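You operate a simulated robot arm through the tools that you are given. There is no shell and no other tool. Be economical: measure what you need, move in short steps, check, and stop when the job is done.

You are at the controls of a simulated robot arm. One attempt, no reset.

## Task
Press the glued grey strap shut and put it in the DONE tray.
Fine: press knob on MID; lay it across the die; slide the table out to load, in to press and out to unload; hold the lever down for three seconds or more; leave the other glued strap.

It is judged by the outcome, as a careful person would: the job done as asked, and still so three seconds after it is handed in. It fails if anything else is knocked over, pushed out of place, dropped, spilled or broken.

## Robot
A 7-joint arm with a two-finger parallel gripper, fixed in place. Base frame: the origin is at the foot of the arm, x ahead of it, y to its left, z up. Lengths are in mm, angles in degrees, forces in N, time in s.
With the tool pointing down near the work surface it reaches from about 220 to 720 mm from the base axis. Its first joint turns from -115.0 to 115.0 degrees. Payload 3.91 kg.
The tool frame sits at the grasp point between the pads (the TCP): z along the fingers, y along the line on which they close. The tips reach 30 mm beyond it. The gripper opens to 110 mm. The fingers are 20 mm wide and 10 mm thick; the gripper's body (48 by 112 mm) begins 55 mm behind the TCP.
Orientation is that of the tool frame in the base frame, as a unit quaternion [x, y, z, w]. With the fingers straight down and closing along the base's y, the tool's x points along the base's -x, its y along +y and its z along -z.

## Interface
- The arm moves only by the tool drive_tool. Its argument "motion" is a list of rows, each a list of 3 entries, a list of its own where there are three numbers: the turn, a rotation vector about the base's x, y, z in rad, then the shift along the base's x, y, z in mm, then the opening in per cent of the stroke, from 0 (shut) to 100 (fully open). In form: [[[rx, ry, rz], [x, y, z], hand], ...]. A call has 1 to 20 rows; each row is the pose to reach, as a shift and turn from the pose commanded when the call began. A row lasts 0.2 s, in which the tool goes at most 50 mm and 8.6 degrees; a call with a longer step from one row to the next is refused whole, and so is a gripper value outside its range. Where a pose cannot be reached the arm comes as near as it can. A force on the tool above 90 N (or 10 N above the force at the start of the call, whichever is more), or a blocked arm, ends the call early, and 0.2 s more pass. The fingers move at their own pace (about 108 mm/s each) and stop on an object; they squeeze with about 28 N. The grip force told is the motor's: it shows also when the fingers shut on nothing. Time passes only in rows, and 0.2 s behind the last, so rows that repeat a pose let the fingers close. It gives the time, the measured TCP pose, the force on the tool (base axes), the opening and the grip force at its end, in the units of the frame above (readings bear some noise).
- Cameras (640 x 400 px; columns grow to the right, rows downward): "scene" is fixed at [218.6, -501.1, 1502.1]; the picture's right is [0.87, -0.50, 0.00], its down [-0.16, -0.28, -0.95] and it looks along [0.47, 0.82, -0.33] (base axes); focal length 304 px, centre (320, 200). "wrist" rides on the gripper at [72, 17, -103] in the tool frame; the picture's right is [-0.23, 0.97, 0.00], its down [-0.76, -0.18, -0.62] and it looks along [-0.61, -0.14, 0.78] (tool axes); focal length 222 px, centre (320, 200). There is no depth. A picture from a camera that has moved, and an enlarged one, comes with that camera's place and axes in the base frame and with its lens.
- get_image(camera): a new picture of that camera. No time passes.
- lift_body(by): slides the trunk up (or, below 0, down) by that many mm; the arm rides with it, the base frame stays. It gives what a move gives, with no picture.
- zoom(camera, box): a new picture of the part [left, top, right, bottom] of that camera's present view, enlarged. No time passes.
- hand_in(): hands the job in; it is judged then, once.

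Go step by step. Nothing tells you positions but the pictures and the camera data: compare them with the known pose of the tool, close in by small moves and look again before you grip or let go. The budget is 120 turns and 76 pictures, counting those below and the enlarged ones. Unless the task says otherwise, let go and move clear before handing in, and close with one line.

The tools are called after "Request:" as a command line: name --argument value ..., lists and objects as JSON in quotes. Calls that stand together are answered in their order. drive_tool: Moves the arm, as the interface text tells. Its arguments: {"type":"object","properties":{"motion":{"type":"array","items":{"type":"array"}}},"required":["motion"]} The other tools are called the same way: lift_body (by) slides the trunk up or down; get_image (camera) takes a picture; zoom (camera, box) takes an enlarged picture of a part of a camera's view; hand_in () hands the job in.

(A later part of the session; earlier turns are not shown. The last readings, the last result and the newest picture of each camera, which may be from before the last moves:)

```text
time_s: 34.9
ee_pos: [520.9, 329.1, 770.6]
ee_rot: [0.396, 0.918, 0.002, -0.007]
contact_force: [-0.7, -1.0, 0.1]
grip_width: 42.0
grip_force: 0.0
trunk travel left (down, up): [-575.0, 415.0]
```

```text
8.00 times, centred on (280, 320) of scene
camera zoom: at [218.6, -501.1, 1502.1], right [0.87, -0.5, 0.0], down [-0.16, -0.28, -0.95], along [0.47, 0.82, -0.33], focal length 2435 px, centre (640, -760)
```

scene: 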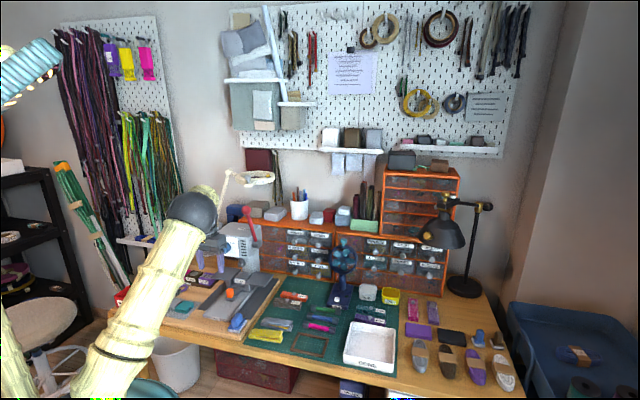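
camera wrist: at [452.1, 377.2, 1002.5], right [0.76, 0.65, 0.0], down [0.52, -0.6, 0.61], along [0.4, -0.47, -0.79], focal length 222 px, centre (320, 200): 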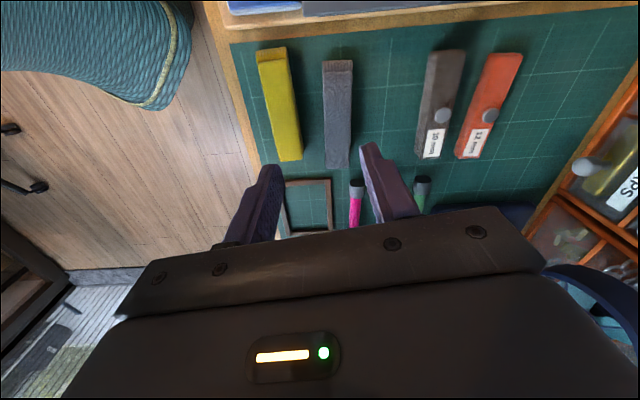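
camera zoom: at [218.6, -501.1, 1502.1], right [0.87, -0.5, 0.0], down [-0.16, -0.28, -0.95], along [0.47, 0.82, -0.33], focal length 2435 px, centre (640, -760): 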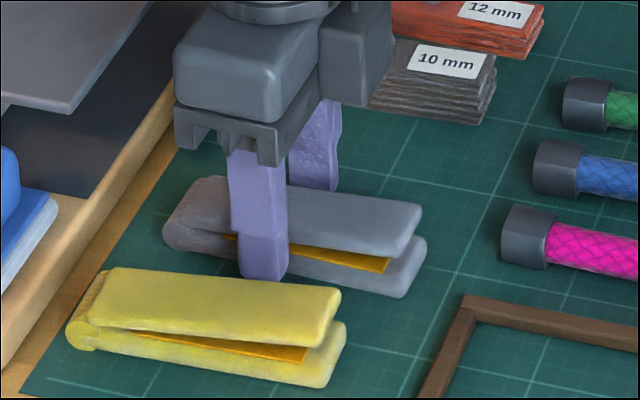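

The fingers straddle the strap cleanly, so I'll close and lift a little.

Request:
drive_tool --motion '[[[0, 0, 0], [0, 0, 0], 15], [[0, 0, 0], [0, 0, 0], 10], [[0, 0, 0], [0, 0, 0], 10], [[0, 0, 0], [0, 0, 0], 10]]'

Request:
drive_tool --motion '[[[0, 0, 0], [0, 0, 15], 10], [[0, 0, 0], [0, 0, 50], 10], [[0, 0, 0], [0, 0, 95], 10], [[0, 0, 0], [0, 0, 110], 10]]'

Request:
zoom --camera "scene" --box '[220, 240, 320, 345]'

```text
time_s: 35.9
ee_pos: [519.1, 329.3, 771.9]
ee_rot: [0.396, 0.918, 0.001, -0.005]
contact_force: [0.6, 0.4, 0.0]
grip_width: 29.0
grip_force: 28.2
trunk travel left (down, up): [-575.0, 415.0]
```

```text
time_s: 36.9
ee_pos: [520.1, 328.0, 882.4]
ee_rot: [0.396, 0.918, 0.002, -0.005]
contact_force: [-0.4, -0.6, -0.3]
grip_width: 28.7
grip_force: 28.1
trunk travel left (down, up): [-575.0, 415.0]
```

```text
3.81 times, centred on (270, 292) of scene
camera zoom: at [218.6, -501.1, 1502.1], right [0.87, -0.5, 0.0], down [-0.16, -0.28, -0.95], along [0.47, 0.82, -0.33], focal length 1160 px, centre (510, -152)
```

zoom: 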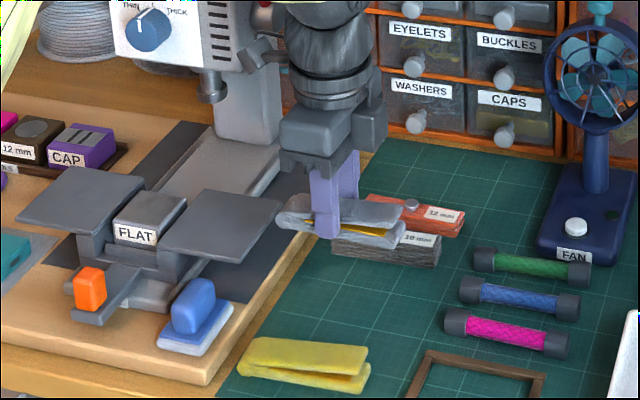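

The strap is held at 29 mm. The pulled-out die centre is at about (385, 486, 800). I'll carry the strap there, arcing away from the press lever, and stop just above the die.

Request:
drive_tool --motion '[[[0, 0, 0], [-10, 6, 48], 10], [[0, 0, 0.015], [-48, 27, 48], 10], [[0, 0, 0.03], [-87, 48, 48], 10], [[0, 0, 0.03], [-126, 70, 48], 10], [[0, 0, 0.03], [-130, 100, 48], 10], [[0, 0, 0.03], [-134, 130, 48], 10], [[0, 0, 0.03], [-138, 161, 48], 10], [[0, 0, 0.03], [-138, 161, 10], 10], [[0, 0, 0.03], [-138, 161, -25], 10], [[0, 0, 0.03], [-138, 161, -32], 10]]'

Request:
zoom --camera "scene" --box '[190, 240, 270, 320]'

Request:
get_image --camera "wrist"

```text
time_s: 39.1
ee_pos: [379.9, 489.8, 850.4]
ee_rot: [0.381, 0.924, 0.001, -0.007]
contact_force: [0.4, -0.6, 0.1]
grip_width: 28.7
grip_force: 27.8
trunk travel left (down, up): [-575.0, 415.0]
```

```text
5.00 times, centred on (230, 280) of scene
camera zoom: at [218.6, -501.1, 1502.1], right [0.87, -0.5, 0.0], down [-0.16, -0.28, -0.95], along [0.47, 0.82, -0.33], focal length 1522 px, centre (770, -200)
```

zoom: 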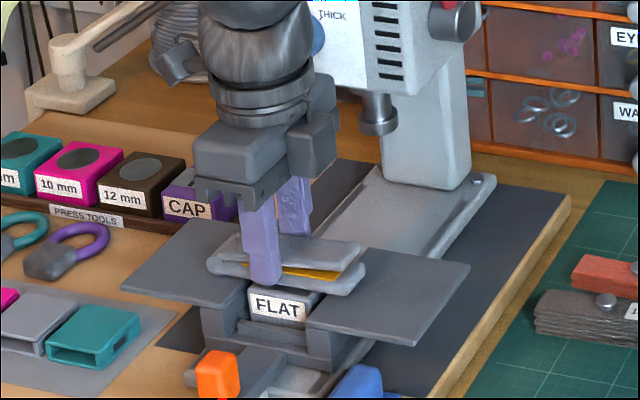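

```text
31 pictures are left
camera wrist: at [341.6, 554.0, 954.2], right [0.85, 0.53, 0.0], down [0.42, -0.67, 0.61], along [0.32, -0.52, -0.79], focal length 222 px, centre (320, 200)
```

wrist: 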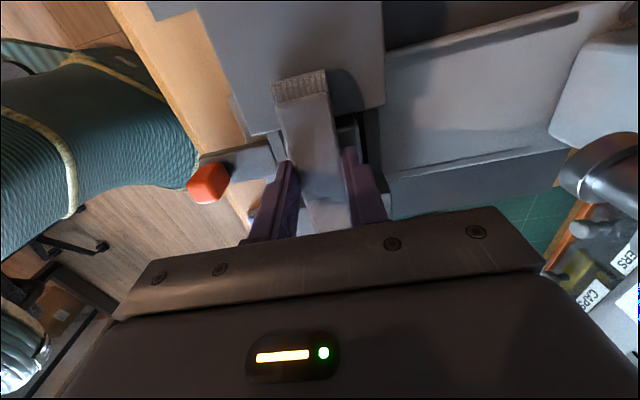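

It sits squarely above the die. I'll lower it slowly until it touches.

Request:
drive_tool --motion '[[[0, 0, 0], [1.5, 0, -6], 10], [[0, 0, 0], [1.5, 0, -10], 10], [[0, 0, 0], [1.5, 0, -13], 10], [[0, 0, 0], [1.5, 0, -13], 10]]'

Request:
zoom --camera "scene" --box '[200, 270, 260, 310]'

```text
time_s: 40.1
ee_pos: [380.7, 490.3, 841.8]
ee_rot: [0.382, 0.924, 0.007, -0.005]
contact_force: [-2.5, 3.9, 48.5]
grip_width: 29.0
grip_force: 28.2
trunk travel left (down, up): [-575.0, 415.0]
```

```text
10.00 times, centred on (230, 290) of scene
camera zoom: at [218.6, -501.1, 1502.1], right [0.87, -0.5, 0.0], down [-0.16, -0.28, -0.95], along [0.47, 0.82, -0.33], focal length 3044 px, centre (1220, -700)
```

zoom: 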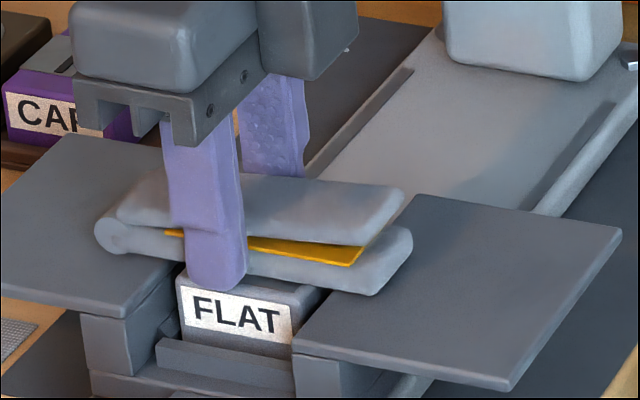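

It touches the die (48 N), so I'll ease off the pressure and release slowly.

Request:
drive_tool --motion '[[[0, 0, 0], [0, 0, 3.5], 10], [[0, 0, 0], [0, 0, 3.5], 10]]'

Request:
drive_tool --motion '[[[0, 0, 0], [0, 0, 0], 30], [[0, 0, 0], [0, 0, 0], 38], [[0, 0, 0], [0, 0, 0], 38], [[0, 0, 0], [0, 0, 20], 38], [[0, 0, 0], [0, 0, 50], 38], [[0, 0, 0], [0, 0, 90], 40]]'

Request:
zoom --camera "scene" --box '[195, 265, 265, 320]'

Request:
get_image --camera "wrist"

```text
time_s: 40.7
ee_pos: [381.5, 489.4, 842.4]
ee_rot: [0.382, 0.924, 0.004, -0.005]
contact_force: [-2.1, 7.0, 31.6]
grip_width: 28.5
grip_force: 28.1
trunk travel left (down, up): [-575.0, 415.0]
```

```text
time_s: 42.1
ee_pos: [381.6, 490.3, 931.8]
ee_rot: [0.383, 0.924, 0.001, -0.006]
contact_force: [0.6, 0.4, 0.5]
grip_width: 44.2
grip_force: 0.1
trunk travel left (down, up): [-575.0, 415.0]
```

```text
7.27 times, centred on (230, 292) of scene
camera zoom: at [218.6, -501.1, 1502.1], right [0.87, -0.5, 0.0], down [-0.16, -0.28, -0.95], along [0.47, 0.82, -0.33], focal length 2214 px, centre (974, -473)
```

zoom: 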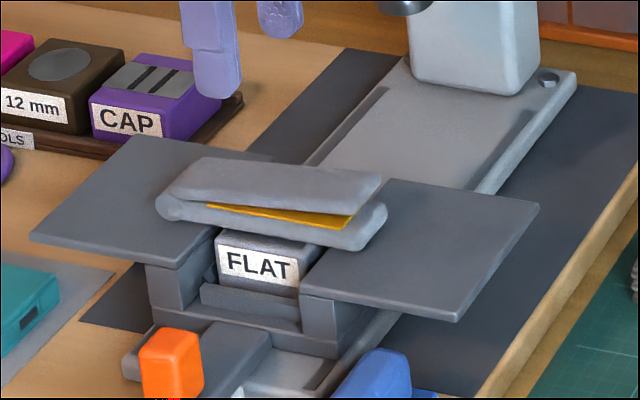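

```text
28 pictures are left
camera wrist: at [343.3, 553.6, 1035.5], right [0.85, 0.53, 0.0], down [0.42, -0.67, 0.62], along [0.32, -0.52, -0.79], focal length 222 px, centre (320, 200)
```

wrist: 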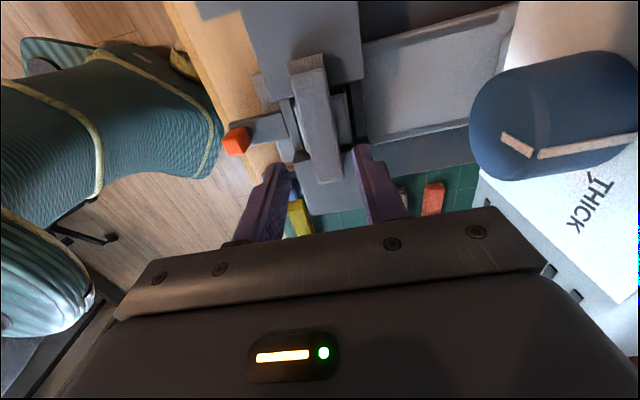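

The strap lies centred across the die. I'll go back to the orange handle: move off, yaw +90°, then tilt and descend.

Request:
drive_tool --motion '[[[0, 0, 0], [-20, -25, 10], 48], [[0, 0, 0.1428], [-40, -45, 20], 48], [[0, 0, 0.2856], [-56, -65, 28], 48], [[0, 0, 0.4284], [-56, -65, 28], 48], [[0, 0, 0.5712], [-56, -65, 28], 48], [[0, 0, 0.714], [-56, -65, 28], 48], [[0, 0, 0.8568], [-56, -65, 28], 48], [[0, 0, 0.9996], [-56, -65, 28], 48], [[0, 0, 1.1424], [-56, -65, 28], 48], [[0, 0, 1.2852], [-56, -65, 28], 48], [[0, 0, 1.428], [-56, -65, 28], 48], [[0, 0, 1.57], [-56, -65, 28], 48]]'

```text
time_s: 44.7
ee_pos: [326.4, 425.9, 958.4]
ee_rot: [-0.383, 0.924, -0.003, -0.005]
contact_force: [-0.7, 0.2, -1.1]
grip_width: 52.8
grip_force: 0.1
trunk travel left (down, up): [-575.0, 415.0]
```

Request:
drive_tool --motion '[[[0.1, -0.1, 0], [-9, -8, -30], 48], [[0.2, -0.2, 0.005], [-17, -16, -60], 48], [[0.305, -0.305, 0.01], [-17, -16, -100], 48], [[0.305, -0.305, 0.01], [-17, -16, -130], 48], [[0.305, -0.305, 0.01], [-17, -16, -150], 48], [[0.305, -0.305, 0.01], [-17, -16, -158], 48], [[0.305, -0.305, 0.01], [-17, -16, -158], 0], [[0.305, -0.305, 0.01], [-17, -16, -158], 0], [[0.305, -0.305, 0.01], [-17, -16, -158], 0]]'

Request:
get_image --camera "wrist"

```text
time_s: 46.7
ee_pos: [309.4, 408.9, 799.4]
ee_rot: [-0.378, 0.902, 0.078, 0.193]
contact_force: [6.1, -6.9, -3.3]
grip_width: 31.9
grip_force: 45.4
trunk travel left (down, up): [-575.0, 415.0]
```

```text
27 pictures are left
camera wrist: at [220.7, 344.1, 864.3], right [-0.55, 0.83, 0.09], down [0.43, 0.19, 0.88], along [0.71, 0.52, -0.47], focal length 222 px, centre (320, 200)
```

wrist: 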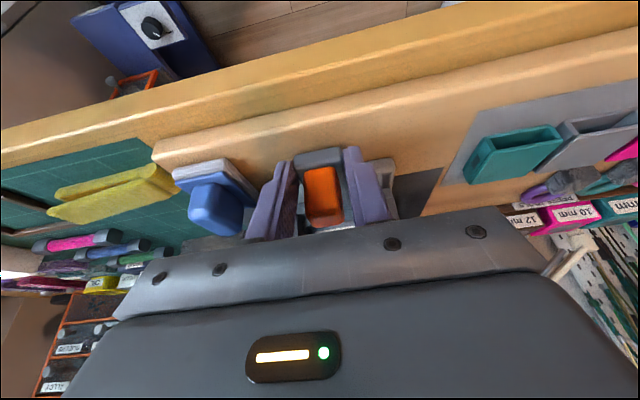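

The handle is gripped. I'll push the table in smoothly over 130 mm.

Request:
drive_tool --motion '[[[0, 0, 0], [3, 3, 0], 0], [[0, 0, 0], [8, 8, 0], 0], [[0, 0, 0], [14, 14, 0], 0], [[0, 0, 0], [20, 20, 0], 0], [[0, 0, 0], [26, 26, 0], 0], [[0, 0, 0], [32, 32, 0], 0], [[0, 0, 0], [38, 38, 0], 0], [[0, 0, 0], [44, 44, 0], 0], [[0, 0, 0], [50, 50, 0], 0], [[0, 0, 0], [56, 56, 0], 0], [[0, 0, 0], [62, 62, 0], 0], [[0, 0, 0], [68, 68, 0], 0], [[0, 0, 0], [74, 74, 0], 0], [[0, 0, 0], [80, 80, 0], 0], [[0, 0, 0], [85, 85, 0], 0], [[0, 0, 0], [89, 89, 0], 0], [[0, 0, 0], [92, 92, 0], 0], [[0, 0, 0], [94, 94, 0], 0], [[0, 0, 0], [94, 94, 0], 0]]'

Request:
zoom --camera "scene" --box '[190, 210, 290, 320]'

```text
time_s: 50.7
ee_pos: [401.8, 502.2, 801.0]
ee_rot: [-0.38, 0.901, 0.079, 0.193]
contact_force: [-16.8, -12.7, 13.2]
grip_width: 32.0
grip_force: 44.9
trunk travel left (down, up): [-575.0, 415.0]
```

```text
3.64 times, centred on (240, 265) of scene
camera zoom: at [218.6, -501.1, 1502.1], right [0.87, -0.5, 0.0], down [-0.16, -0.28, -0.95], along [0.47, 0.82, -0.33], focal length 1107 px, centre (611, -36)
```

zoom: 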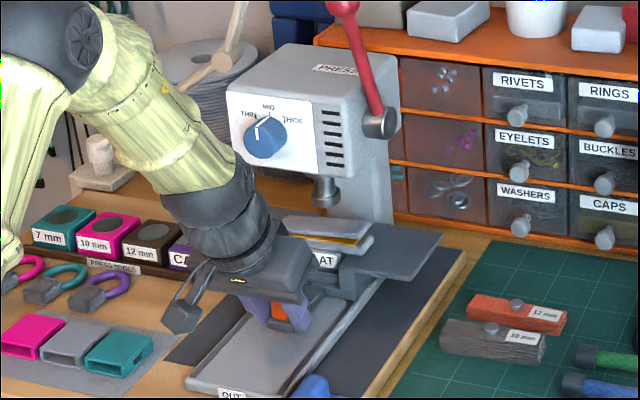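

The table is in, against its stop. Next I'll release the handle, lift, level the tool and stage in front of the lever ball at (492, 496, 1115).

Request:
drive_tool --motion '[[[0, 0, 0], [-1, -1, 0], 48], [[0, 0, 0], [-1, -1, 0], 48], [[0, 0, 0], [-2, -2, 30], 48], [[0, 0, 0], [-5, -7, 70], 48], [[0.1, -0.1, 0], [-5, -15, 110], 48], [[0.2, -0.2, 0], [0, -30, 150], 60], [[0.3, -0.3, 0], [5, -45, 190], 60], [[0.4, -0.4, 0], [10, -55, 225], 60], [[0.5, -0.5, 0], [13, -65, 260], 60], [[0.6, -0.6, 0], [16, -72, 290], 60], [[0.7, -0.7, 0], [19, -76, 314], 60], [[0.8, -0.8, 0], [20, -76, 314], 60]]'

Request:
get_image --camera "wrist"

Request:
get_image --camera "scene"

```text
time_s: 53.3
ee_pos: [423.6, 428.5, 1113.6]
ee_rot: [-0.276, 0.658, 0.265, 0.649]
contact_force: [-0.5, 0.7, -0.7]
grip_width: 66.1
grip_force: 0.0
trunk travel left (down, up): [-575.0, 415.0]
```

```text
25 pictures are left
camera wrist: at [338.0, 364.8, 1043.2], right [-0.69, 0.69, 0.22], down [-0.31, -0.55, 0.77], along [0.66, 0.47, 0.59], focal length 222 px, centre (320, 200)
```

wrist: 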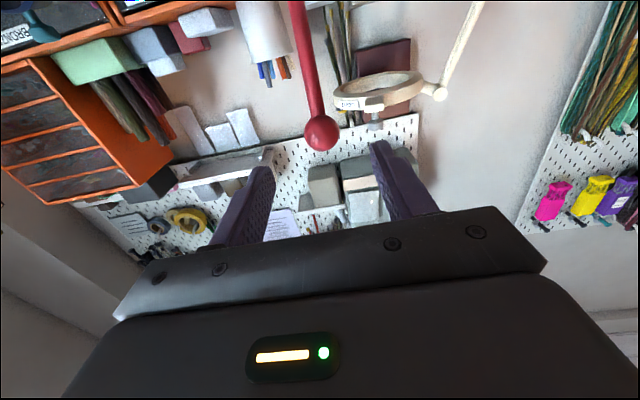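

```text
24 pictures are left
```

scene: 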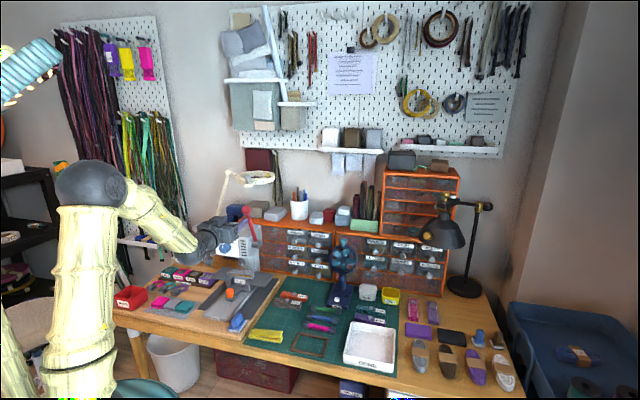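

The ball is about 97 mm ahead and nearly centred. I'll advance onto it and close.

Request:
drive_tool --motion '[[[0, 0, 0], [22, 23, 3.5], 60], [[0, 0, 0], [44, 45.5, 3.5], 60], [[0, 0, 0], [58, 59.5, 3.5], 60], [[0, 0, 0], [66, 67.5, 3.5], 60], [[0, 0, 0], [66, 67.5, 3.5], 60]]'

Request:
zoom --camera "wrist" --box '[220, 110, 420, 240]'

Request:
zoom --camera "scene" --box '[190, 190, 290, 260]'

```text
time_s: 54.5
ee_pos: [491.5, 495.8, 1115.8]
ee_rot: [-0.277, 0.658, 0.266, 0.648]
contact_force: [-0.6, 1.2, 0.1]
grip_width: 65.8
grip_force: 0.1
trunk travel left (down, up): [-575.0, 415.0]
```

```text
3.08 times, centred on (320, 175) of wrist
camera zoom: at [404.9, 432.7, 1046.4], right [-0.69, 0.69, 0.22], down [-0.31, -0.55, 0.78], along [0.66, 0.47, 0.59], focal length 684 px, centre (320, 277)
```

zoom: 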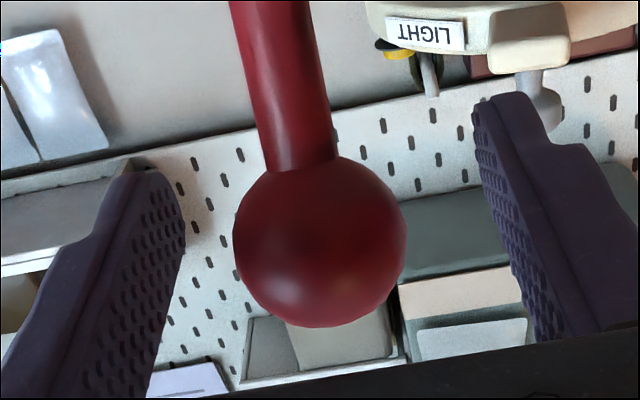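

```text
5.71 times, centred on (240, 225) of scene
camera zoom: at [218.6, -501.1, 1502.1], right [0.87, -0.5, 0.0], down [-0.16, -0.28, -0.95], along [0.47, 0.82, -0.33], focal length 1740 px, centre (777, 57)
```

zoom: 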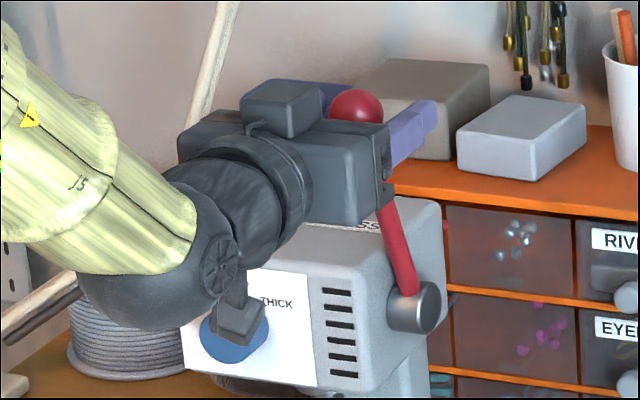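

The ball is exactly centred at the TCP. I'll close on it and start pulling it along its arc.

Request:
drive_tool --motion '[[[0, 0, 0], [0, 0, 0], 0], [[0, 0, 0], [0, 0, 0], 0], [[0, 0, 0], [0, 0, 0], 0]]'

Request:
drive_tool --motion '[[[0, 0, 0], [-5, -5, -3], 0], [[0, 0, 0], [-10.6, -10.6, -6.1], 0], [[0, 0, 0], [-15, -15, -9.3], 0], [[0, 0, 0], [-19.7, -19.7, -12.8], 0], [[0, 0, 0], [-24, -24, -16.5], 0], [[0, 0, 0], [-28.3, -28.3, -20.5], 0], [[0, 0, 0], [-28.3, -28.3, -20.5], 0]]'

Request:
zoom --camera "scene" --box '[190, 190, 290, 290]'

```text
time_s: 55.3
ee_pos: [491.4, 495.0, 1117.4]
ee_rot: [-0.277, 0.659, 0.265, 0.648]
contact_force: [2.7, -1.0, 0.1]
grip_width: 33.3
grip_force: 45.1
trunk travel left (down, up): [-575.0, 415.0]
```

```text
time_s: 56.9
ee_pos: [462.6, 466.4, 1097.4]
ee_rot: [-0.275, 0.659, 0.265, 0.648]
contact_force: [11.0, 0.5, 5.3]
grip_width: 33.4
grip_force: 44.8
trunk travel left (down, up): [-575.0, 415.0]
```

```text
4.00 times, centred on (240, 240) of scene
camera zoom: at [218.6, -501.1, 1502.1], right [0.87, -0.5, 0.0], down [-0.16, -0.28, -0.95], along [0.47, 0.82, -0.33], focal length 1218 px, centre (640, 40)
```

zoom: 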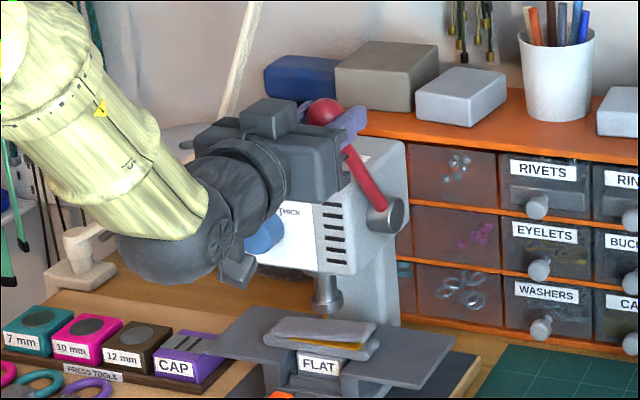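

The lever follows smoothly and the ram is coming down. I'll keep going along the arc.

Request:
drive_tool --motion '[[[0, 0, 0], [-4, -4, -4.3], 0], [[0, 0, 0], [-8.1, -8.1, -8.8], 0], [[0, 0, 0], [-12, -12, -13.5], 0], [[0, 0, 0], [-15.6, -15.6, -18.6], 0], [[0, 0, 0], [-19, -19, -23.8], 0], [[0, 0, 0], [-22.5, -22.5, -29.2], 0], [[0, 0, 0], [-22.5, -22.5, -29.2], 0]]'

Request:
zoom --camera "scene" --box '[190, 200, 290, 300]'

```text
time_s: 58.5
ee_pos: [441.4, 443.5, 1068.7]
ee_rot: [-0.276, 0.658, 0.265, 0.648]
contact_force: [10.3, -2.5, 10.0]
grip_width: 33.0
grip_force: 45.6
trunk travel left (down, up): [-575.0, 415.0]
```

```text
4.00 times, centred on (240, 250) of scene
camera zoom: at [218.6, -501.1, 1502.1], right [0.87, -0.5, 0.0], down [-0.16, -0.28, -0.95], along [0.47, 0.82, -0.33], focal length 1218 px, centre (640, 0)
```

zoom: 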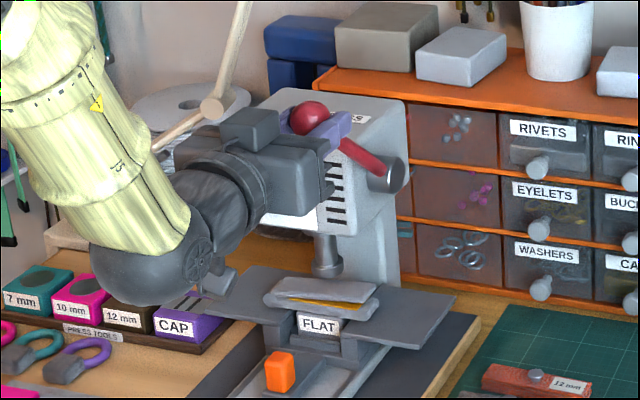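

Request:
drive_tool --motion '[[[0, 0, 0], [-3.2, -3.2, -5.7], 0], [[0, 0, 0], [-6.2, -6.2, -11.5], 0], [[0, 0, 0], [-9, -9, -17.5], 0], [[0, 0, 0], [-11.7, -11.7, -23.6], 0], [[0, 0, 0], [-14.1, -14.1, -30], 0], [[0, 0, 0], [-16.4, -16.4, -36.5], 0], [[0, 0, 0], [-16.4, -16.4, -36.5], 0]]'

Request:
zoom --camera "scene" --box '[190, 200, 290, 300]'

```text
time_s: 60.1
ee_pos: [422.0, 426.5, 1033.5]
ee_rot: [-0.276, 0.657, 0.266, 0.649]
contact_force: [-1.6, -8.1, 17.2]
grip_width: 32.9
grip_force: 45.2
trunk travel left (down, up): [-575.0, 415.0]
```

```text
4.00 times, centred on (240, 250) of scene
camera zoom: at [218.6, -501.1, 1502.1], right [0.87, -0.5, 0.0], down [-0.16, -0.28, -0.95], along [0.47, 0.82, -0.33], focal length 1218 px, centre (640, 0)
```

zoom: 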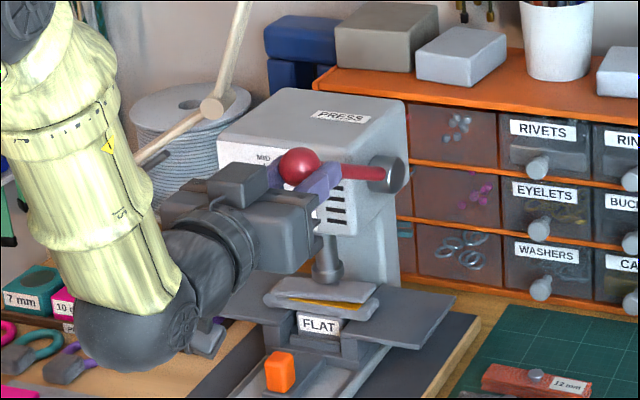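

The ram is close to the strap, so I'll carry on, watching the force.

Request:
drive_tool --motion '[[[0, 0, 0], [-2, -2, -6.5], 0], [[0, 0, 0], [-3.9, -3.9, -13.3], 0], [[0, 0, 0], [-5.5, -5.5, -20], 0], [[0, 0, 0], [-7, -7, -27.1], 0], [[0, 0, 0], [-8.2, -8.2, -34], 0], [[0, 0, 0], [-9.2, -9.2, -41.2], 0], [[0, 0, 0], [-9.2, -9.2, -41.2], 0]]'

Request:
zoom --camera "scene" --box '[190, 210, 290, 310]'

```text
time_s: 61.7
ee_pos: [413.1, 418.8, 989.7]
ee_rot: [-0.278, 0.659, 0.265, 0.646]
contact_force: [-0.6, 0.3, 0.6]
grip_width: 0.0
grip_force: 37.8
trunk travel left (down, up): [-575.0, 415.0]
```

```text
4.00 times, centred on (240, 260) of scene
camera zoom: at [218.6, -501.1, 1502.1], right [0.87, -0.5, 0.0], down [-0.16, -0.28, -0.95], along [0.47, 0.82, -0.33], focal length 1218 px, centre (640, -40)
```

zoom: 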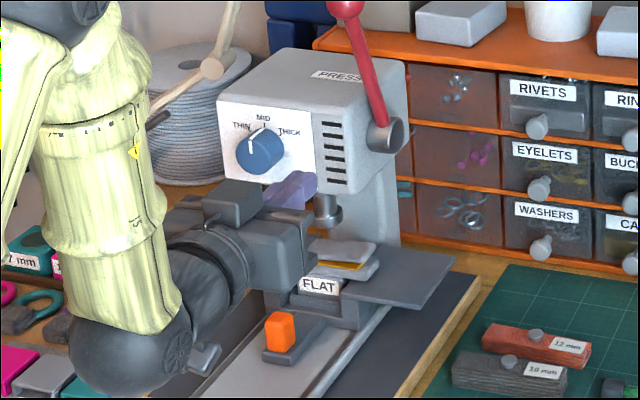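

The ball slipped out near the end and the lever sprang back up; the strap is undisturbed. I'll regrip from above with the tool steeply down, so the palm presses on the ball and it can't slip. First I'll rise and pitch the tool.

Request:
drive_tool --motion '[[[0, 0, 0], [-15, -15, 15], 30], [[-0.1, 0.1, 0], [-15, -15, 45], 60], [[-0.2, 0.2, 0], [-15, -15, 75], 60], [[-0.3, 0.3, 0], [-15, -15, 105], 60], [[-0.4, 0.4, 0], [-10, -10, 135], 60], [[-0.5, 0.5, 0], [-5, -5, 160], 60], [[-0.6, 0.6, 0], [0, 0, 180], 60], [[-0.7, 0.7, 0], [0, 0, 195], 60], [[-0.8, 0.8, 0], [0, 0, 195], 60], [[-0.8, 0.8, 0], [30, 29, 195], 60], [[-0.8, 0.8, 0], [60, 58, 190], 60]]'

Request:
get_image --camera "wrist"

```text
time_s: 64.1
ee_pos: [472.4, 478.4, 1178.1]
ee_rot: [-0.379, 0.902, 0.079, 0.191]
contact_force: [-1.0, 0.4, 0.4]
grip_width: 66.0
grip_force: 0.0
out of reach, approached as far as the arm can: row 5, 6
trunk travel left (down, up): [-575.0, 415.0]
```

```text
17 pictures are left
camera wrist: at [383.6, 413.5, 1243.0], right [-0.55, 0.83, 0.09], down [0.44, 0.19, 0.88], along [0.71, 0.52, -0.47], focal length 222 px, centre (320, 200)
```

wrist: 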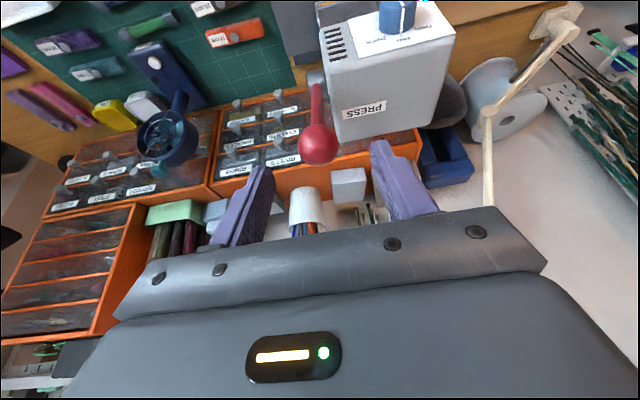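

The ball is right on the tool's axis, about 68 mm ahead. I'll lower over it until it's deep between the fingers, then close.

Request:
drive_tool --motion '[[[0, 0, 0], [10, 8.5, -30], 60], [[0, 0, 0], [20, 18, -60], 60], [[0, 0, 0], [27, 25, -80], 60], [[0, 0, 0], [30.6, 28.1, -91], 60], [[0, 0, 0], [30.6, 28.1, -91], 0], [[0, 0, 0], [30.6, 28.1, -91], 0], [[0, 0, 0], [30.6, 28.1, -91], 0]]'

Request:
get_image --camera "wrist"

```text
time_s: 65.7
ee_pos: [501.6, 505.3, 1087.8]
ee_rot: [-0.38, 0.901, 0.079, 0.191]
contact_force: [-0.4, 4.6, -1.8]
grip_width: 33.3
grip_force: 45.0
trunk travel left (down, up): [-575.0, 415.0]
```

```text
16 pictures are left
camera wrist: at [413.4, 440.1, 1152.3], right [-0.55, 0.83, 0.09], down [0.43, 0.19, 0.88], along [0.71, 0.52, -0.47], focal length 222 px, centre (320, 200)
```

wrist: 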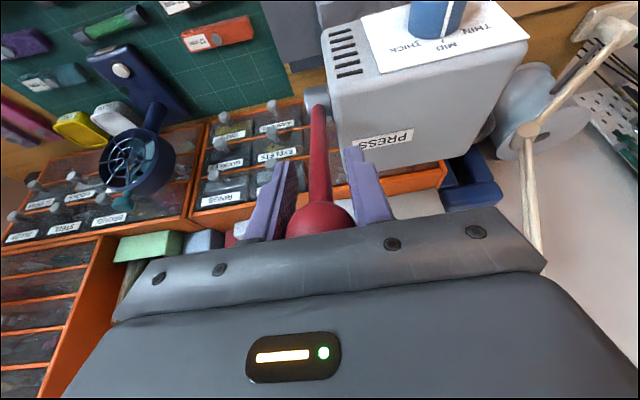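

It's gripped deep. I'll pull along the arc to about 75°.

Request:
drive_tool --motion '[[[0, 0, 0], [-5, -5, -3], 0], [[0, 0, 0], [-10.6, -10.6, -6.1], 0], [[0, 0, 0], [-19.7, -19.7, -12.8], 0], [[0, 0, 0], [-28.3, -28.3, -20.5], 0], [[0, 0, 0], [-36.4, -36.4, -29.3], 0], [[0, 0, 0], [-43.9, -43.9, -39.1], 0], [[0, 0, 0], [-50.8, -50.8, -49.7], 0], [[0, 0, 0], [-57.1, -57.1, -61.2], 0], [[0, 0, 0], [-62.5, -62.5, -73.4], 0], [[0, 0, 0], [-67.2, -67.2, -86.2], 0], [[0, 0, 0], [-71.1, -71.1, -99.5], 0], [[0, 0, 0], [-74.2, -74.2, -113.3], 0], [[0, 0, 0], [-74.2, -74.2, -113.3], 0]]'

Request:
zoom --camera "scene" --box '[190, 200, 290, 300]'

```text
time_s: 68.5
ee_pos: [425.4, 429.7, 979.9]
ee_rot: [-0.38, 0.901, 0.08, 0.194]
contact_force: [-32.1, -6.2, 20.7]
grip_width: 31.9
grip_force: 45.2
trunk travel left (down, up): [-575.0, 415.0]
```

```text
4.00 times, centred on (240, 250) of scene
camera zoom: at [218.6, -501.1, 1502.1], right [0.87, -0.5, 0.0], down [-0.16, -0.28, -0.95], along [0.47, 0.82, -0.33], focal length 1218 px, centre (640, 0)
```

zoom: 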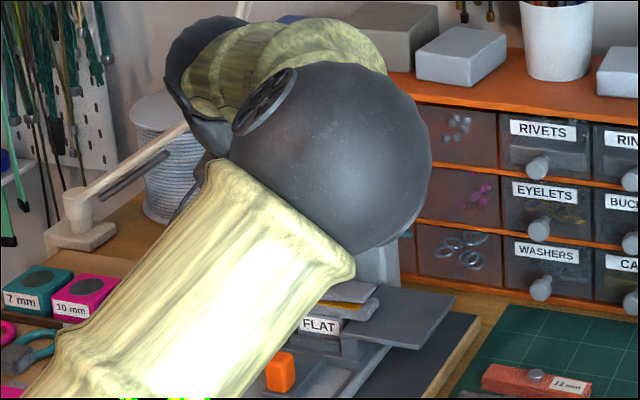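

Request:
get_image --camera "wrist"

```text
14 pictures are left
camera wrist: at [336.9, 363.0, 1043.4], right [-0.55, 0.83, 0.09], down [0.43, 0.19, 0.88], along [0.71, 0.53, -0.46], focal length 222 px, centre (320, 200)
```

wrist: 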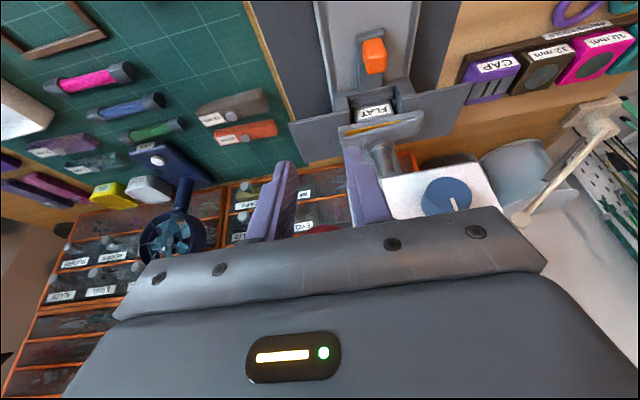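

The ball is still held near the palm, and the ram is touching the strap. I'll roll the tool upright around the ball so the palm pushes straight down.

Request:
drive_tool --motion '[[[-0.1, 0.1, 0], [-3.2, -3.2, -2], 0], [[-0.2, 0.2, 0], [-6.6, -6.6, -4], 0], [[-0.3, 0.3, 0], [-10.5, -10.5, -6], 0], [[-0.3, 0.3, 0], [-10.5, -10.5, -6], 0]]'

```text
time_s: 69.5
ee_pos: [409.7, 413.3, 978.8]
ee_rot: [-0.388, 0.922, 0.001, 0.001]
contact_force: [-53.0, -49.8, 40.1]
grip_width: 29.1
grip_force: 45.1
trunk travel left (down, up): [-575.0, 415.0]
```

There's an inward load of about 73 N, so my arc is about 8 mm too tight. I'll move out to relieve it, then press straight down in steps.

Request:
drive_tool --motion '[[[0, 0, 0], [-6, -6, -2], 0], [[0, 0, 0], [-7, -7, -6], 0], [[0, 0, 0], [-7, -7, -10], 0], [[0, 0, 0], [-7, -7, -10], 0]]'

Request:
get_image --camera "wrist"

```text
time_s: 70.5
ee_pos: [406.3, 409.5, 964.3]
ee_rot: [-0.387, 0.922, 0.001, -0.001]
contact_force: [-36.0, -26.9, 23.7]
grip_width: 27.5
grip_force: 44.6
trunk travel left (down, up): [-575.0, 415.0]
```

```text
13 pictures are left
camera wrist: at [342.8, 369.1, 1067.5], right [-0.54, 0.84, 0.0], down [0.66, 0.42, 0.62], along [0.52, 0.34, -0.78], focal length 222 px, centre (320, 200)
```

wrist: 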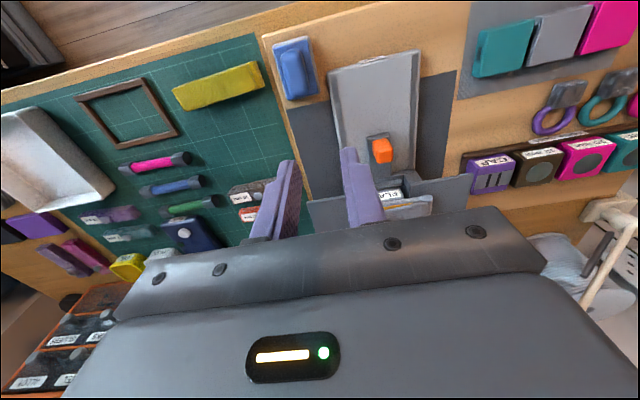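

The ball has worked toward the inner side of the fingers. With the palm over it, I'll loosen briefly, re-centre the tool 15 mm inward and close again.

Request:
drive_tool --motion '[[[0, 0, 0], [5, 5, -3], 34], [[0, 0, 0], [14, 14, -4], 36], [[0, 0, 0], [14, 14, -4], 0], [[0, 0, 0], [14, 14, -4], 0]]'

Request:
get_image --camera "wrist"

```text
time_s: 71.5
ee_pos: [424.6, 428.4, 955.5]
ee_rot: [-0.387, 0.922, -0.001, -0.003]
contact_force: [-13.0, 0.9, 4.1]
grip_width: 33.1
grip_force: 45.6
trunk travel left (down, up): [-575.0, 415.0]
```

```text
12 pictures are left
camera wrist: at [361.2, 388.0, 1060.1], right [-0.54, 0.84, 0.0], down [0.66, 0.42, 0.62], along [0.52, 0.33, -0.78], focal length 222 px, centre (320, 200)
```

wrist: 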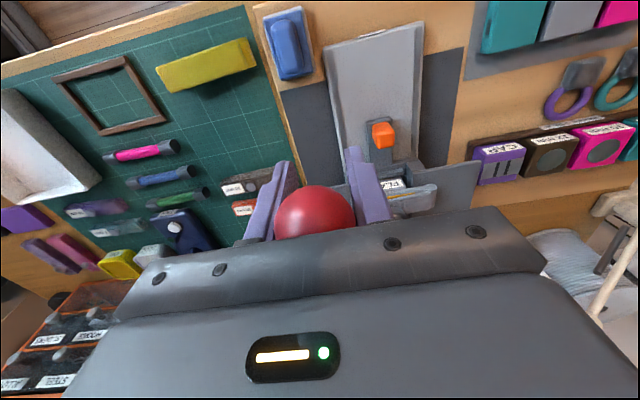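

The ball is centred again, snug under the palm. Now I'll press straight down step by step.

Request:
drive_tool --motion '[[[0, 0, 0], [-1, -1, -6], 0], [[0, 0, 0], [-1.5, -1.5, -12], 0], [[0, 0, 0], [-2, -2, -18], 0], [[0, 0, 0], [-2, -2, -24], 0], [[0, 0, 0], [-2, -2, -24], 0]]'

Request:
get_image --camera "wrist"

```text
time_s: 72.7
ee_pos: [422.1, 424.8, 935.2]
ee_rot: [-0.386, 0.922, 0.001, 0.0]
contact_force: [-7.0, 11.5, 41.1]
grip_width: 33.0
grip_force: 45.0
trunk travel left (down, up): [-575.0, 415.0]
```

```text
11 pictures are left
camera wrist: at [358.3, 385.2, 1038.7], right [-0.54, 0.84, 0.0], down [0.66, 0.42, 0.62], along [0.53, 0.34, -0.78], focal length 222 px, centre (320, 200)
```

wrist: 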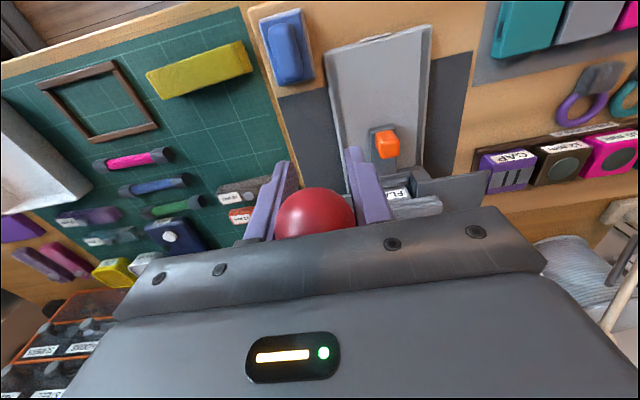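

The strap looks closed, with a 41 N reaction. I'll keep pressing until the lever bottoms.

Request:
drive_tool --motion '[[[0, 0, 0], [-0.5, -0.5, -4], 0], [[0, 0, 0], [-0.5, -0.5, -8], 0], [[0, 0, 0], [-0.5, -0.5, -12], 0], [[0, 0, 0], [-0.5, -0.5, -12], 0]]'

```text
time_s: 73.4
ee_pos: [421.8, 425.1, 934.1]
ee_rot: [-0.386, 0.922, 0.006, 0.008]
contact_force: [-6.3, -6.7, 32.4]
grip_width: 33.3
grip_force: 44.8
trunk travel left (down, up): [-575.0, 415.0]
stopped in row 3: the force on the tool passed its limit (the readings are from after the stop); the commanded pose is now the measured one
```

The lever hit its stop (force passed 90 N with no more travel). I'll hold it down with a moderate press for over four seconds.

Request:
drive_tool --motion '[[[0, 0, 0], [0, 0, -2.5], 0], [[0, 0, 0], [0, 0, -2.5], 0], [[0, 0, 0], [0, 0, -2.5], 0], [[0, 0, 0], [0, 0, -2.5], 0], [[0, 0, 0], [0, 0, -2.5], 0], [[0, 0, 0], [0, 0, -2.5], 0], [[0, 0, 0], [0, 0, -2.5], 0], [[0, 0, 0], [0, 0, -2.5], 0], [[0, 0, 0], [0, 0, -2.5], 0], [[0, 0, 0], [0, 0, -2.5], 0], [[0, 0, 0], [0, 0, -2.5], 0], [[0, 0, 0], [0, 0, -2.5], 0], [[0, 0, 0], [0, 0, -2.5], 0], [[0, 0, 0], [0, 0, -2.5], 0], [[0, 0, 0], [0, 0, -2.5], 0], [[0, 0, 0], [0, 0, -2.5], 0], [[0, 0, 0], [0, 0, -2.5], 0], [[0, 0, 0], [0, 0, -2.5], 0], [[0, 0, 0], [0, 0, -2.5], 0], [[0, 0, 0], [0, 0, -2.5], 0]]'

Request:
drive_tool --motion '[[[0, 0, 0], [0, 0, 0], 0], [[0, 0, 0], [0, 0, 0], 0], [[0, 0, 0], [0, 0, 0], 0], [[0, 0, 0], [0, 0, 0], 0], [[0, 0, 0], [0, 0, 0], 0]]'

Request:
zoom --camera "wrist" --box '[340, 130, 500, 230]'

```text
time_s: 77.6
ee_pos: [423.1, 426.6, 935.6]
ee_rot: [-0.388, 0.922, 0.008, 0.011]
contact_force: [5.9, -1.4, 60.6]
grip_width: 33.1
grip_force: 44.8
trunk travel left (down, up): [-575.0, 415.0]
```

```text
time_s: 78.8
ee_pos: [421.9, 426.1, 935.2]
ee_rot: [-0.387, 0.922, 0.008, 0.011]
contact_force: [5.3, -1.5, 60.1]
grip_width: 33.0
grip_force: 44.9
trunk travel left (down, up): [-575.0, 415.0]
```

```text
4.00 times, centred on (420, 180) of wrist
camera zoom: at [357.5, 383.8, 1036.8], right [-0.54, 0.84, 0.01], down [0.65, 0.41, 0.64], along [0.54, 0.35, -0.77], focal length 888 px, centre (-80, 280)
```

zoom: 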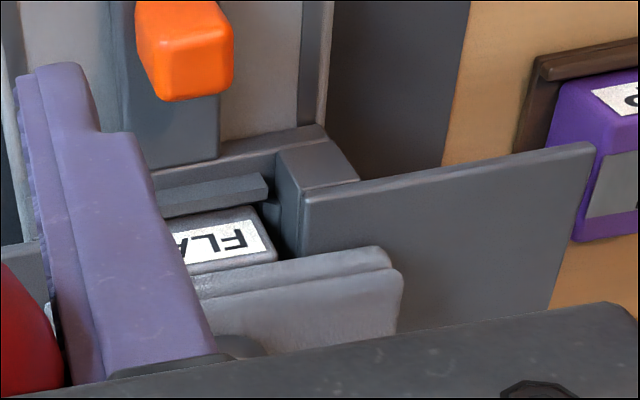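

The strap is pressed shut and the lever was held for over five seconds at about 60 N. I'll guide the lever back up along its arc rather than letting it snap.

Request:
drive_tool --motion '[[[0, 0, 0], [0, 0, 12], 0], [[0, 0, 0], [0, 0, 26], 0], [[0, 0, 0], [0.3, 0.3, 40], 0], [[0, 0, 0], [0.7, 0.7, 53], 0], [[0, 0, 0], [3.5, 3.5, 65], 0], [[0, 0, 0], [7.5, 7.5, 76], 0], [[0, 0, 0], [12, 12, 87], 0], [[0, 0, 0], [17, 17, 97], 0], [[0, 0, 0], [23, 23, 106], 0], [[0, 0, 0], [29.7, 29.7, 115], 0], [[0, 0, 0], [37, 37, 123], 0], [[0, 0, 0], [44.5, 44.5, 130], 0], [[0, 0, 0], [52, 52, 135], 0], [[0, 0, 0], [60.8, 60.8, 140], 0], [[0, 0, 0], [66, 66, 143], 0]]'

Request:
get_image --camera "wrist"

```text
time_s: 82.0
ee_pos: [481.7, 486.0, 1070.2]
ee_rot: [-0.388, 0.922, 0.005, 0.009]
contact_force: [-8.8, -5.8, 18.7]
grip_width: 33.2
grip_force: 44.4
out of reach, approached as far as the arm can: row 15
trunk travel left (down, up): [-575.0, 415.0]
```

```text
9 pictures are left
camera wrist: at [418.3, 445.0, 1173.0], right [-0.54, 0.84, 0.01], down [0.65, 0.41, 0.64], along [0.53, 0.35, -0.77], focal length 222 px, centre (320, 200)
```

wrist: 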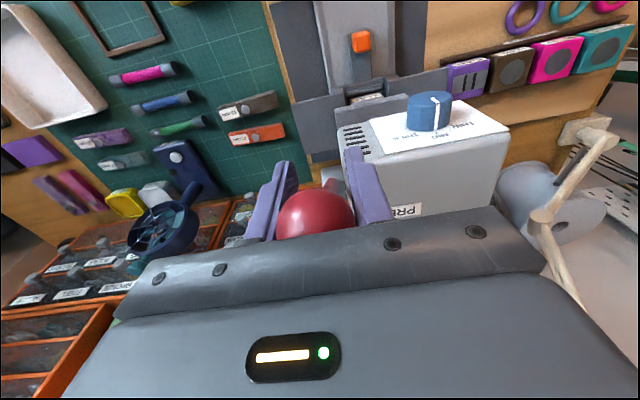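

The lever is nearly upright. I'll release it, rise off, and back away toward the handle.

Request:
drive_tool --motion '[[[0, 0, 0], [0, 0, 0], 60], [[0, 0, 0], [0, 0, 5], 60], [[0, 0, 0], [0, 0, 40], 60], [[0, 0, 0], [-3, -3, 80], 60], [[0, 0, 0], [-8, -8, 110], 60], [[0, 0, 0], [-35, -18, 112], 60], [[0, 0, 0], [-70, -20, 105], 60], [[0.1, -0.1, 0], [-100, -25, 75], 60], [[0.2, -0.2, 0], [-120, -30, 35], 60], [[0.3, -0.3, 0.01], [-135, -35, -5], 60], [[0.3, -0.3, 0.01], [-135, -35, -50], 60], [[0.3, -0.3, 0.01], [-135, -35, -95], 55]]'

Request:
zoom --camera "scene" --box '[185, 195, 295, 315]'

```text
time_s: 84.6
ee_pos: [350.5, 450.6, 975.2]
ee_rot: [-0.383, 0.898, 0.085, 0.201]
contact_force: [0.2, 0.2, 0.8]
grip_width: 60.5
grip_force: 0.0
out of reach, approached as far as the arm can: row 3, 4, 5, 6
trunk travel left (down, up): [-575.0, 415.0]
```

```text
3.33 times, centred on (240, 255) of scene
camera zoom: at [218.6, -501.1, 1502.1], right [0.87, -0.5, 0.0], down [-0.16, -0.28, -0.95], along [0.47, 0.82, -0.33], focal length 1015 px, centre (587, 17)
```

zoom: 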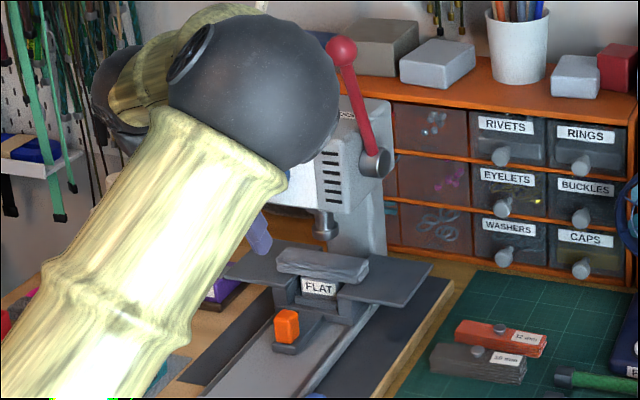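

The strap is shut, and the lever and ram are up. I'll go back to the handle and grip it.

Request:
drive_tool --motion '[[[0, 0, 0], [17, 17, -40], 50], [[0, 0, 0], [34, 34, -75], 50], [[0, 0, 0], [51, 52, -105], 50], [[0, 0, 0], [51, 52, -135], 50], [[0, 0, 0], [51, 52, -160], 50], [[0, 0, 0], [51, 52, -174], 50], [[0, 0, 0], [51, 52, -174], 0], [[0, 0, 0], [51, 52, -174], 0], [[0, 0, 0], [51, 52, -174], 0]]'

Request:
drive_tool --motion '[[[0, 0, 0], [-3, -3, 0], 0], [[0, 0, 0], [-8, -8, 0], 0], [[0, 0, 0], [-14, -14, 0], 0], [[0, 0, 0], [-20, -20, 0], 0], [[0, 0, 0], [-26, -26, 0], 0], [[0, 0, 0], [-32, -32, 0], 0], [[0, 0, 0], [-38, -38, 0], 0], [[0, 0, 0], [-44, -44, 0], 0], [[0, 0, 0], [-50, -50, 0], 0], [[0, 0, 0], [-56, -56, 0], 0], [[0, 0, 0], [-62, -62, 0], 0], [[0, 0, 0], [-68, -68, 0], 0], [[0, 0, 0], [-74, -74, 0], 0], [[0, 0, 0], [-80, -80, 0], 0], [[0, 0, 0], [-85, -85, 0], 0], [[0, 0, 0], [-89, -89, 0], 0], [[0, 0, 0], [-92, -92, 0], 0], [[0, 0, 0], [-94, -94, 0], 0], [[0, 0, 0], [-94, -94, 0], 0]]'

Request:
zoom --camera "scene" --box '[190, 240, 290, 330]'

```text
time_s: 86.6
ee_pos: [401.1, 501.2, 801.4]
ee_rot: [-0.38, 0.899, 0.083, 0.202]
contact_force: [8.4, -9.3, 8.3]
grip_width: 31.8
grip_force: 45.4
trunk travel left (down, up): [-575.0, 415.0]
```

```text
time_s: 90.6
ee_pos: [310.8, 409.3, 800.1]
ee_rot: [-0.38, 0.898, 0.084, 0.203]
contact_force: [28.5, -3.7, 10.4]
grip_width: 31.9
grip_force: 45.1
trunk travel left (down, up): [-575.0, 415.0]
```

```text
4.44 times, centred on (240, 285) of scene
camera zoom: at [218.6, -501.1, 1502.1], right [0.87, -0.5, 0.0], down [-0.16, -0.28, -0.95], along [0.47, 0.82, -0.33], focal length 1353 px, centre (676, -178)
```

zoom: 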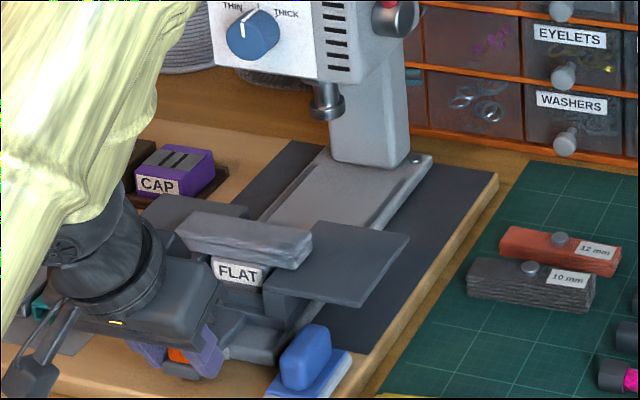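

The table is out with the shut strap still lying across the die. I'll release the handle, lift, straighten, and yaw to grip the strap.

Request:
drive_tool --motion '[[[0, 0, 0], [1.5, 1.5, 0], 48], [[0, 0, 0], [1.5, 1.5, 0], 48], [[0, 0, 0], [1.5, 1.5, 40], 48], [[0, 0, 0], [1.5, 1.5, 80], 48], [[-0.1, 0.1, 0], [5, 5, 115], 48], [[-0.2, 0.2, 0], [12, 12, 145], 48], [[-0.31, 0.31, 0], [17, 16, 160], 48]]'

Request:
drive_tool --motion '[[[0, 0, -0.1428], [0, 0, 0], 40], [[0, 0, -0.2856], [0, 0, 0], 40], [[0, 0, -0.4284], [0, 0, 0], 40], [[0, 0, -0.5712], [0, 0, 0], 40], [[0, 0, -0.714], [0, 0, 0], 40], [[0, 0, -0.8568], [0, 0, 0], 40], [[0, 0, -0.9996], [0, 0, 0], 40], [[0, 0, -1.1424], [0, 0, 0], 40], [[0, 0, -1.2852], [10, 10, 0], 40], [[0, 0, -1.428], [25, 30, 0], 40], [[0, 0, -1.57], [40, 50, -10], 40], [[0, 0, -1.58], [54, 64, -30], 40]]'

Request:
get_image --camera "wrist"

```text
refused: row 7 steps farther than a row can; nothing moved
```

```text
time_s: 93.0
ee_pos: [322.2, 469.6, 801.0]
ee_rot: [0.326, 0.926, -0.054, 0.185]
contact_force: [-24.9, 25.9, 12.4]
grip_width: 46.0
grip_force: 1.8
trunk travel left (down, up): [-575.0, 415.0]
stopped in row 11: the force on the tool passed its limit (the readings are from after the stop); the commanded pose is now the measured one
```

```text
6 pictures are left
camera wrist: at [248.5, 547.9, 868.5], right [0.77, 0.63, 0.1], down [0.25, -0.44, 0.86], along [0.59, -0.64, -0.5], focal length 222 px, centre (320, 200)
```

wrist: 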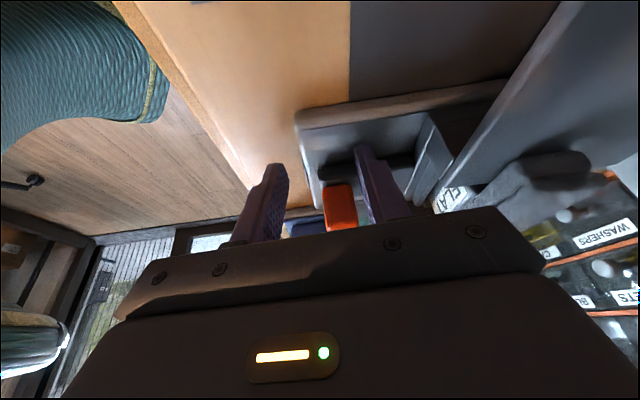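

My lift call was refused and the yaw call then ran down at the handle, stopping on contact. I'll back straight out along the tool axis and then check the scene for any disturbance.

Request:
drive_tool --motion '[[[0, 0, 0], [-6, 4.5, 19], 42], [[0, 0, 0], [-15, 11, 45], 42], [[0, 0, 0], [-27, 20, 85], 42], [[0, 0, 0], [-38, 27, 125], 42], [[0, 0, 0], [-42, 25, 160], 42]]'

Request:
zoom --camera "scene" --box '[140, 225, 290, 345]'

```text
time_s: 94.2
ee_pos: [288.5, 486.6, 959.2]
ee_rot: [0.327, 0.924, -0.061, 0.19]
contact_force: [-0.9, 0.7, -0.4]
grip_width: 46.3
grip_force: 0.0
trunk travel left (down, up): [-575.0, 415.0]
```

```text
3.33 times, centred on (215, 285) of scene
camera zoom: at [218.6, -501.1, 1502.1], right [0.87, -0.5, 0.0], down [-0.16, -0.28, -0.95], along [0.47, 0.82, -0.33], focal length 1015 px, centre (670, -83)
```

zoom: 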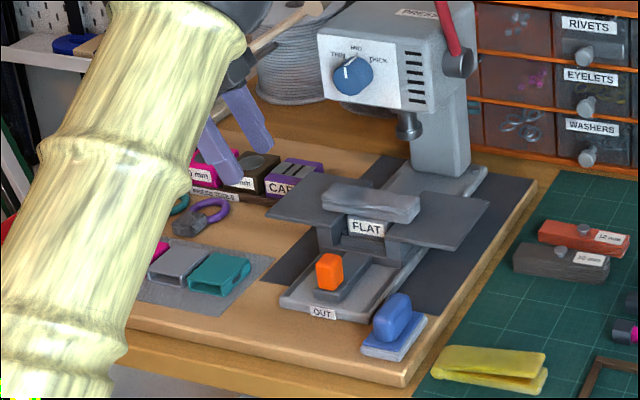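

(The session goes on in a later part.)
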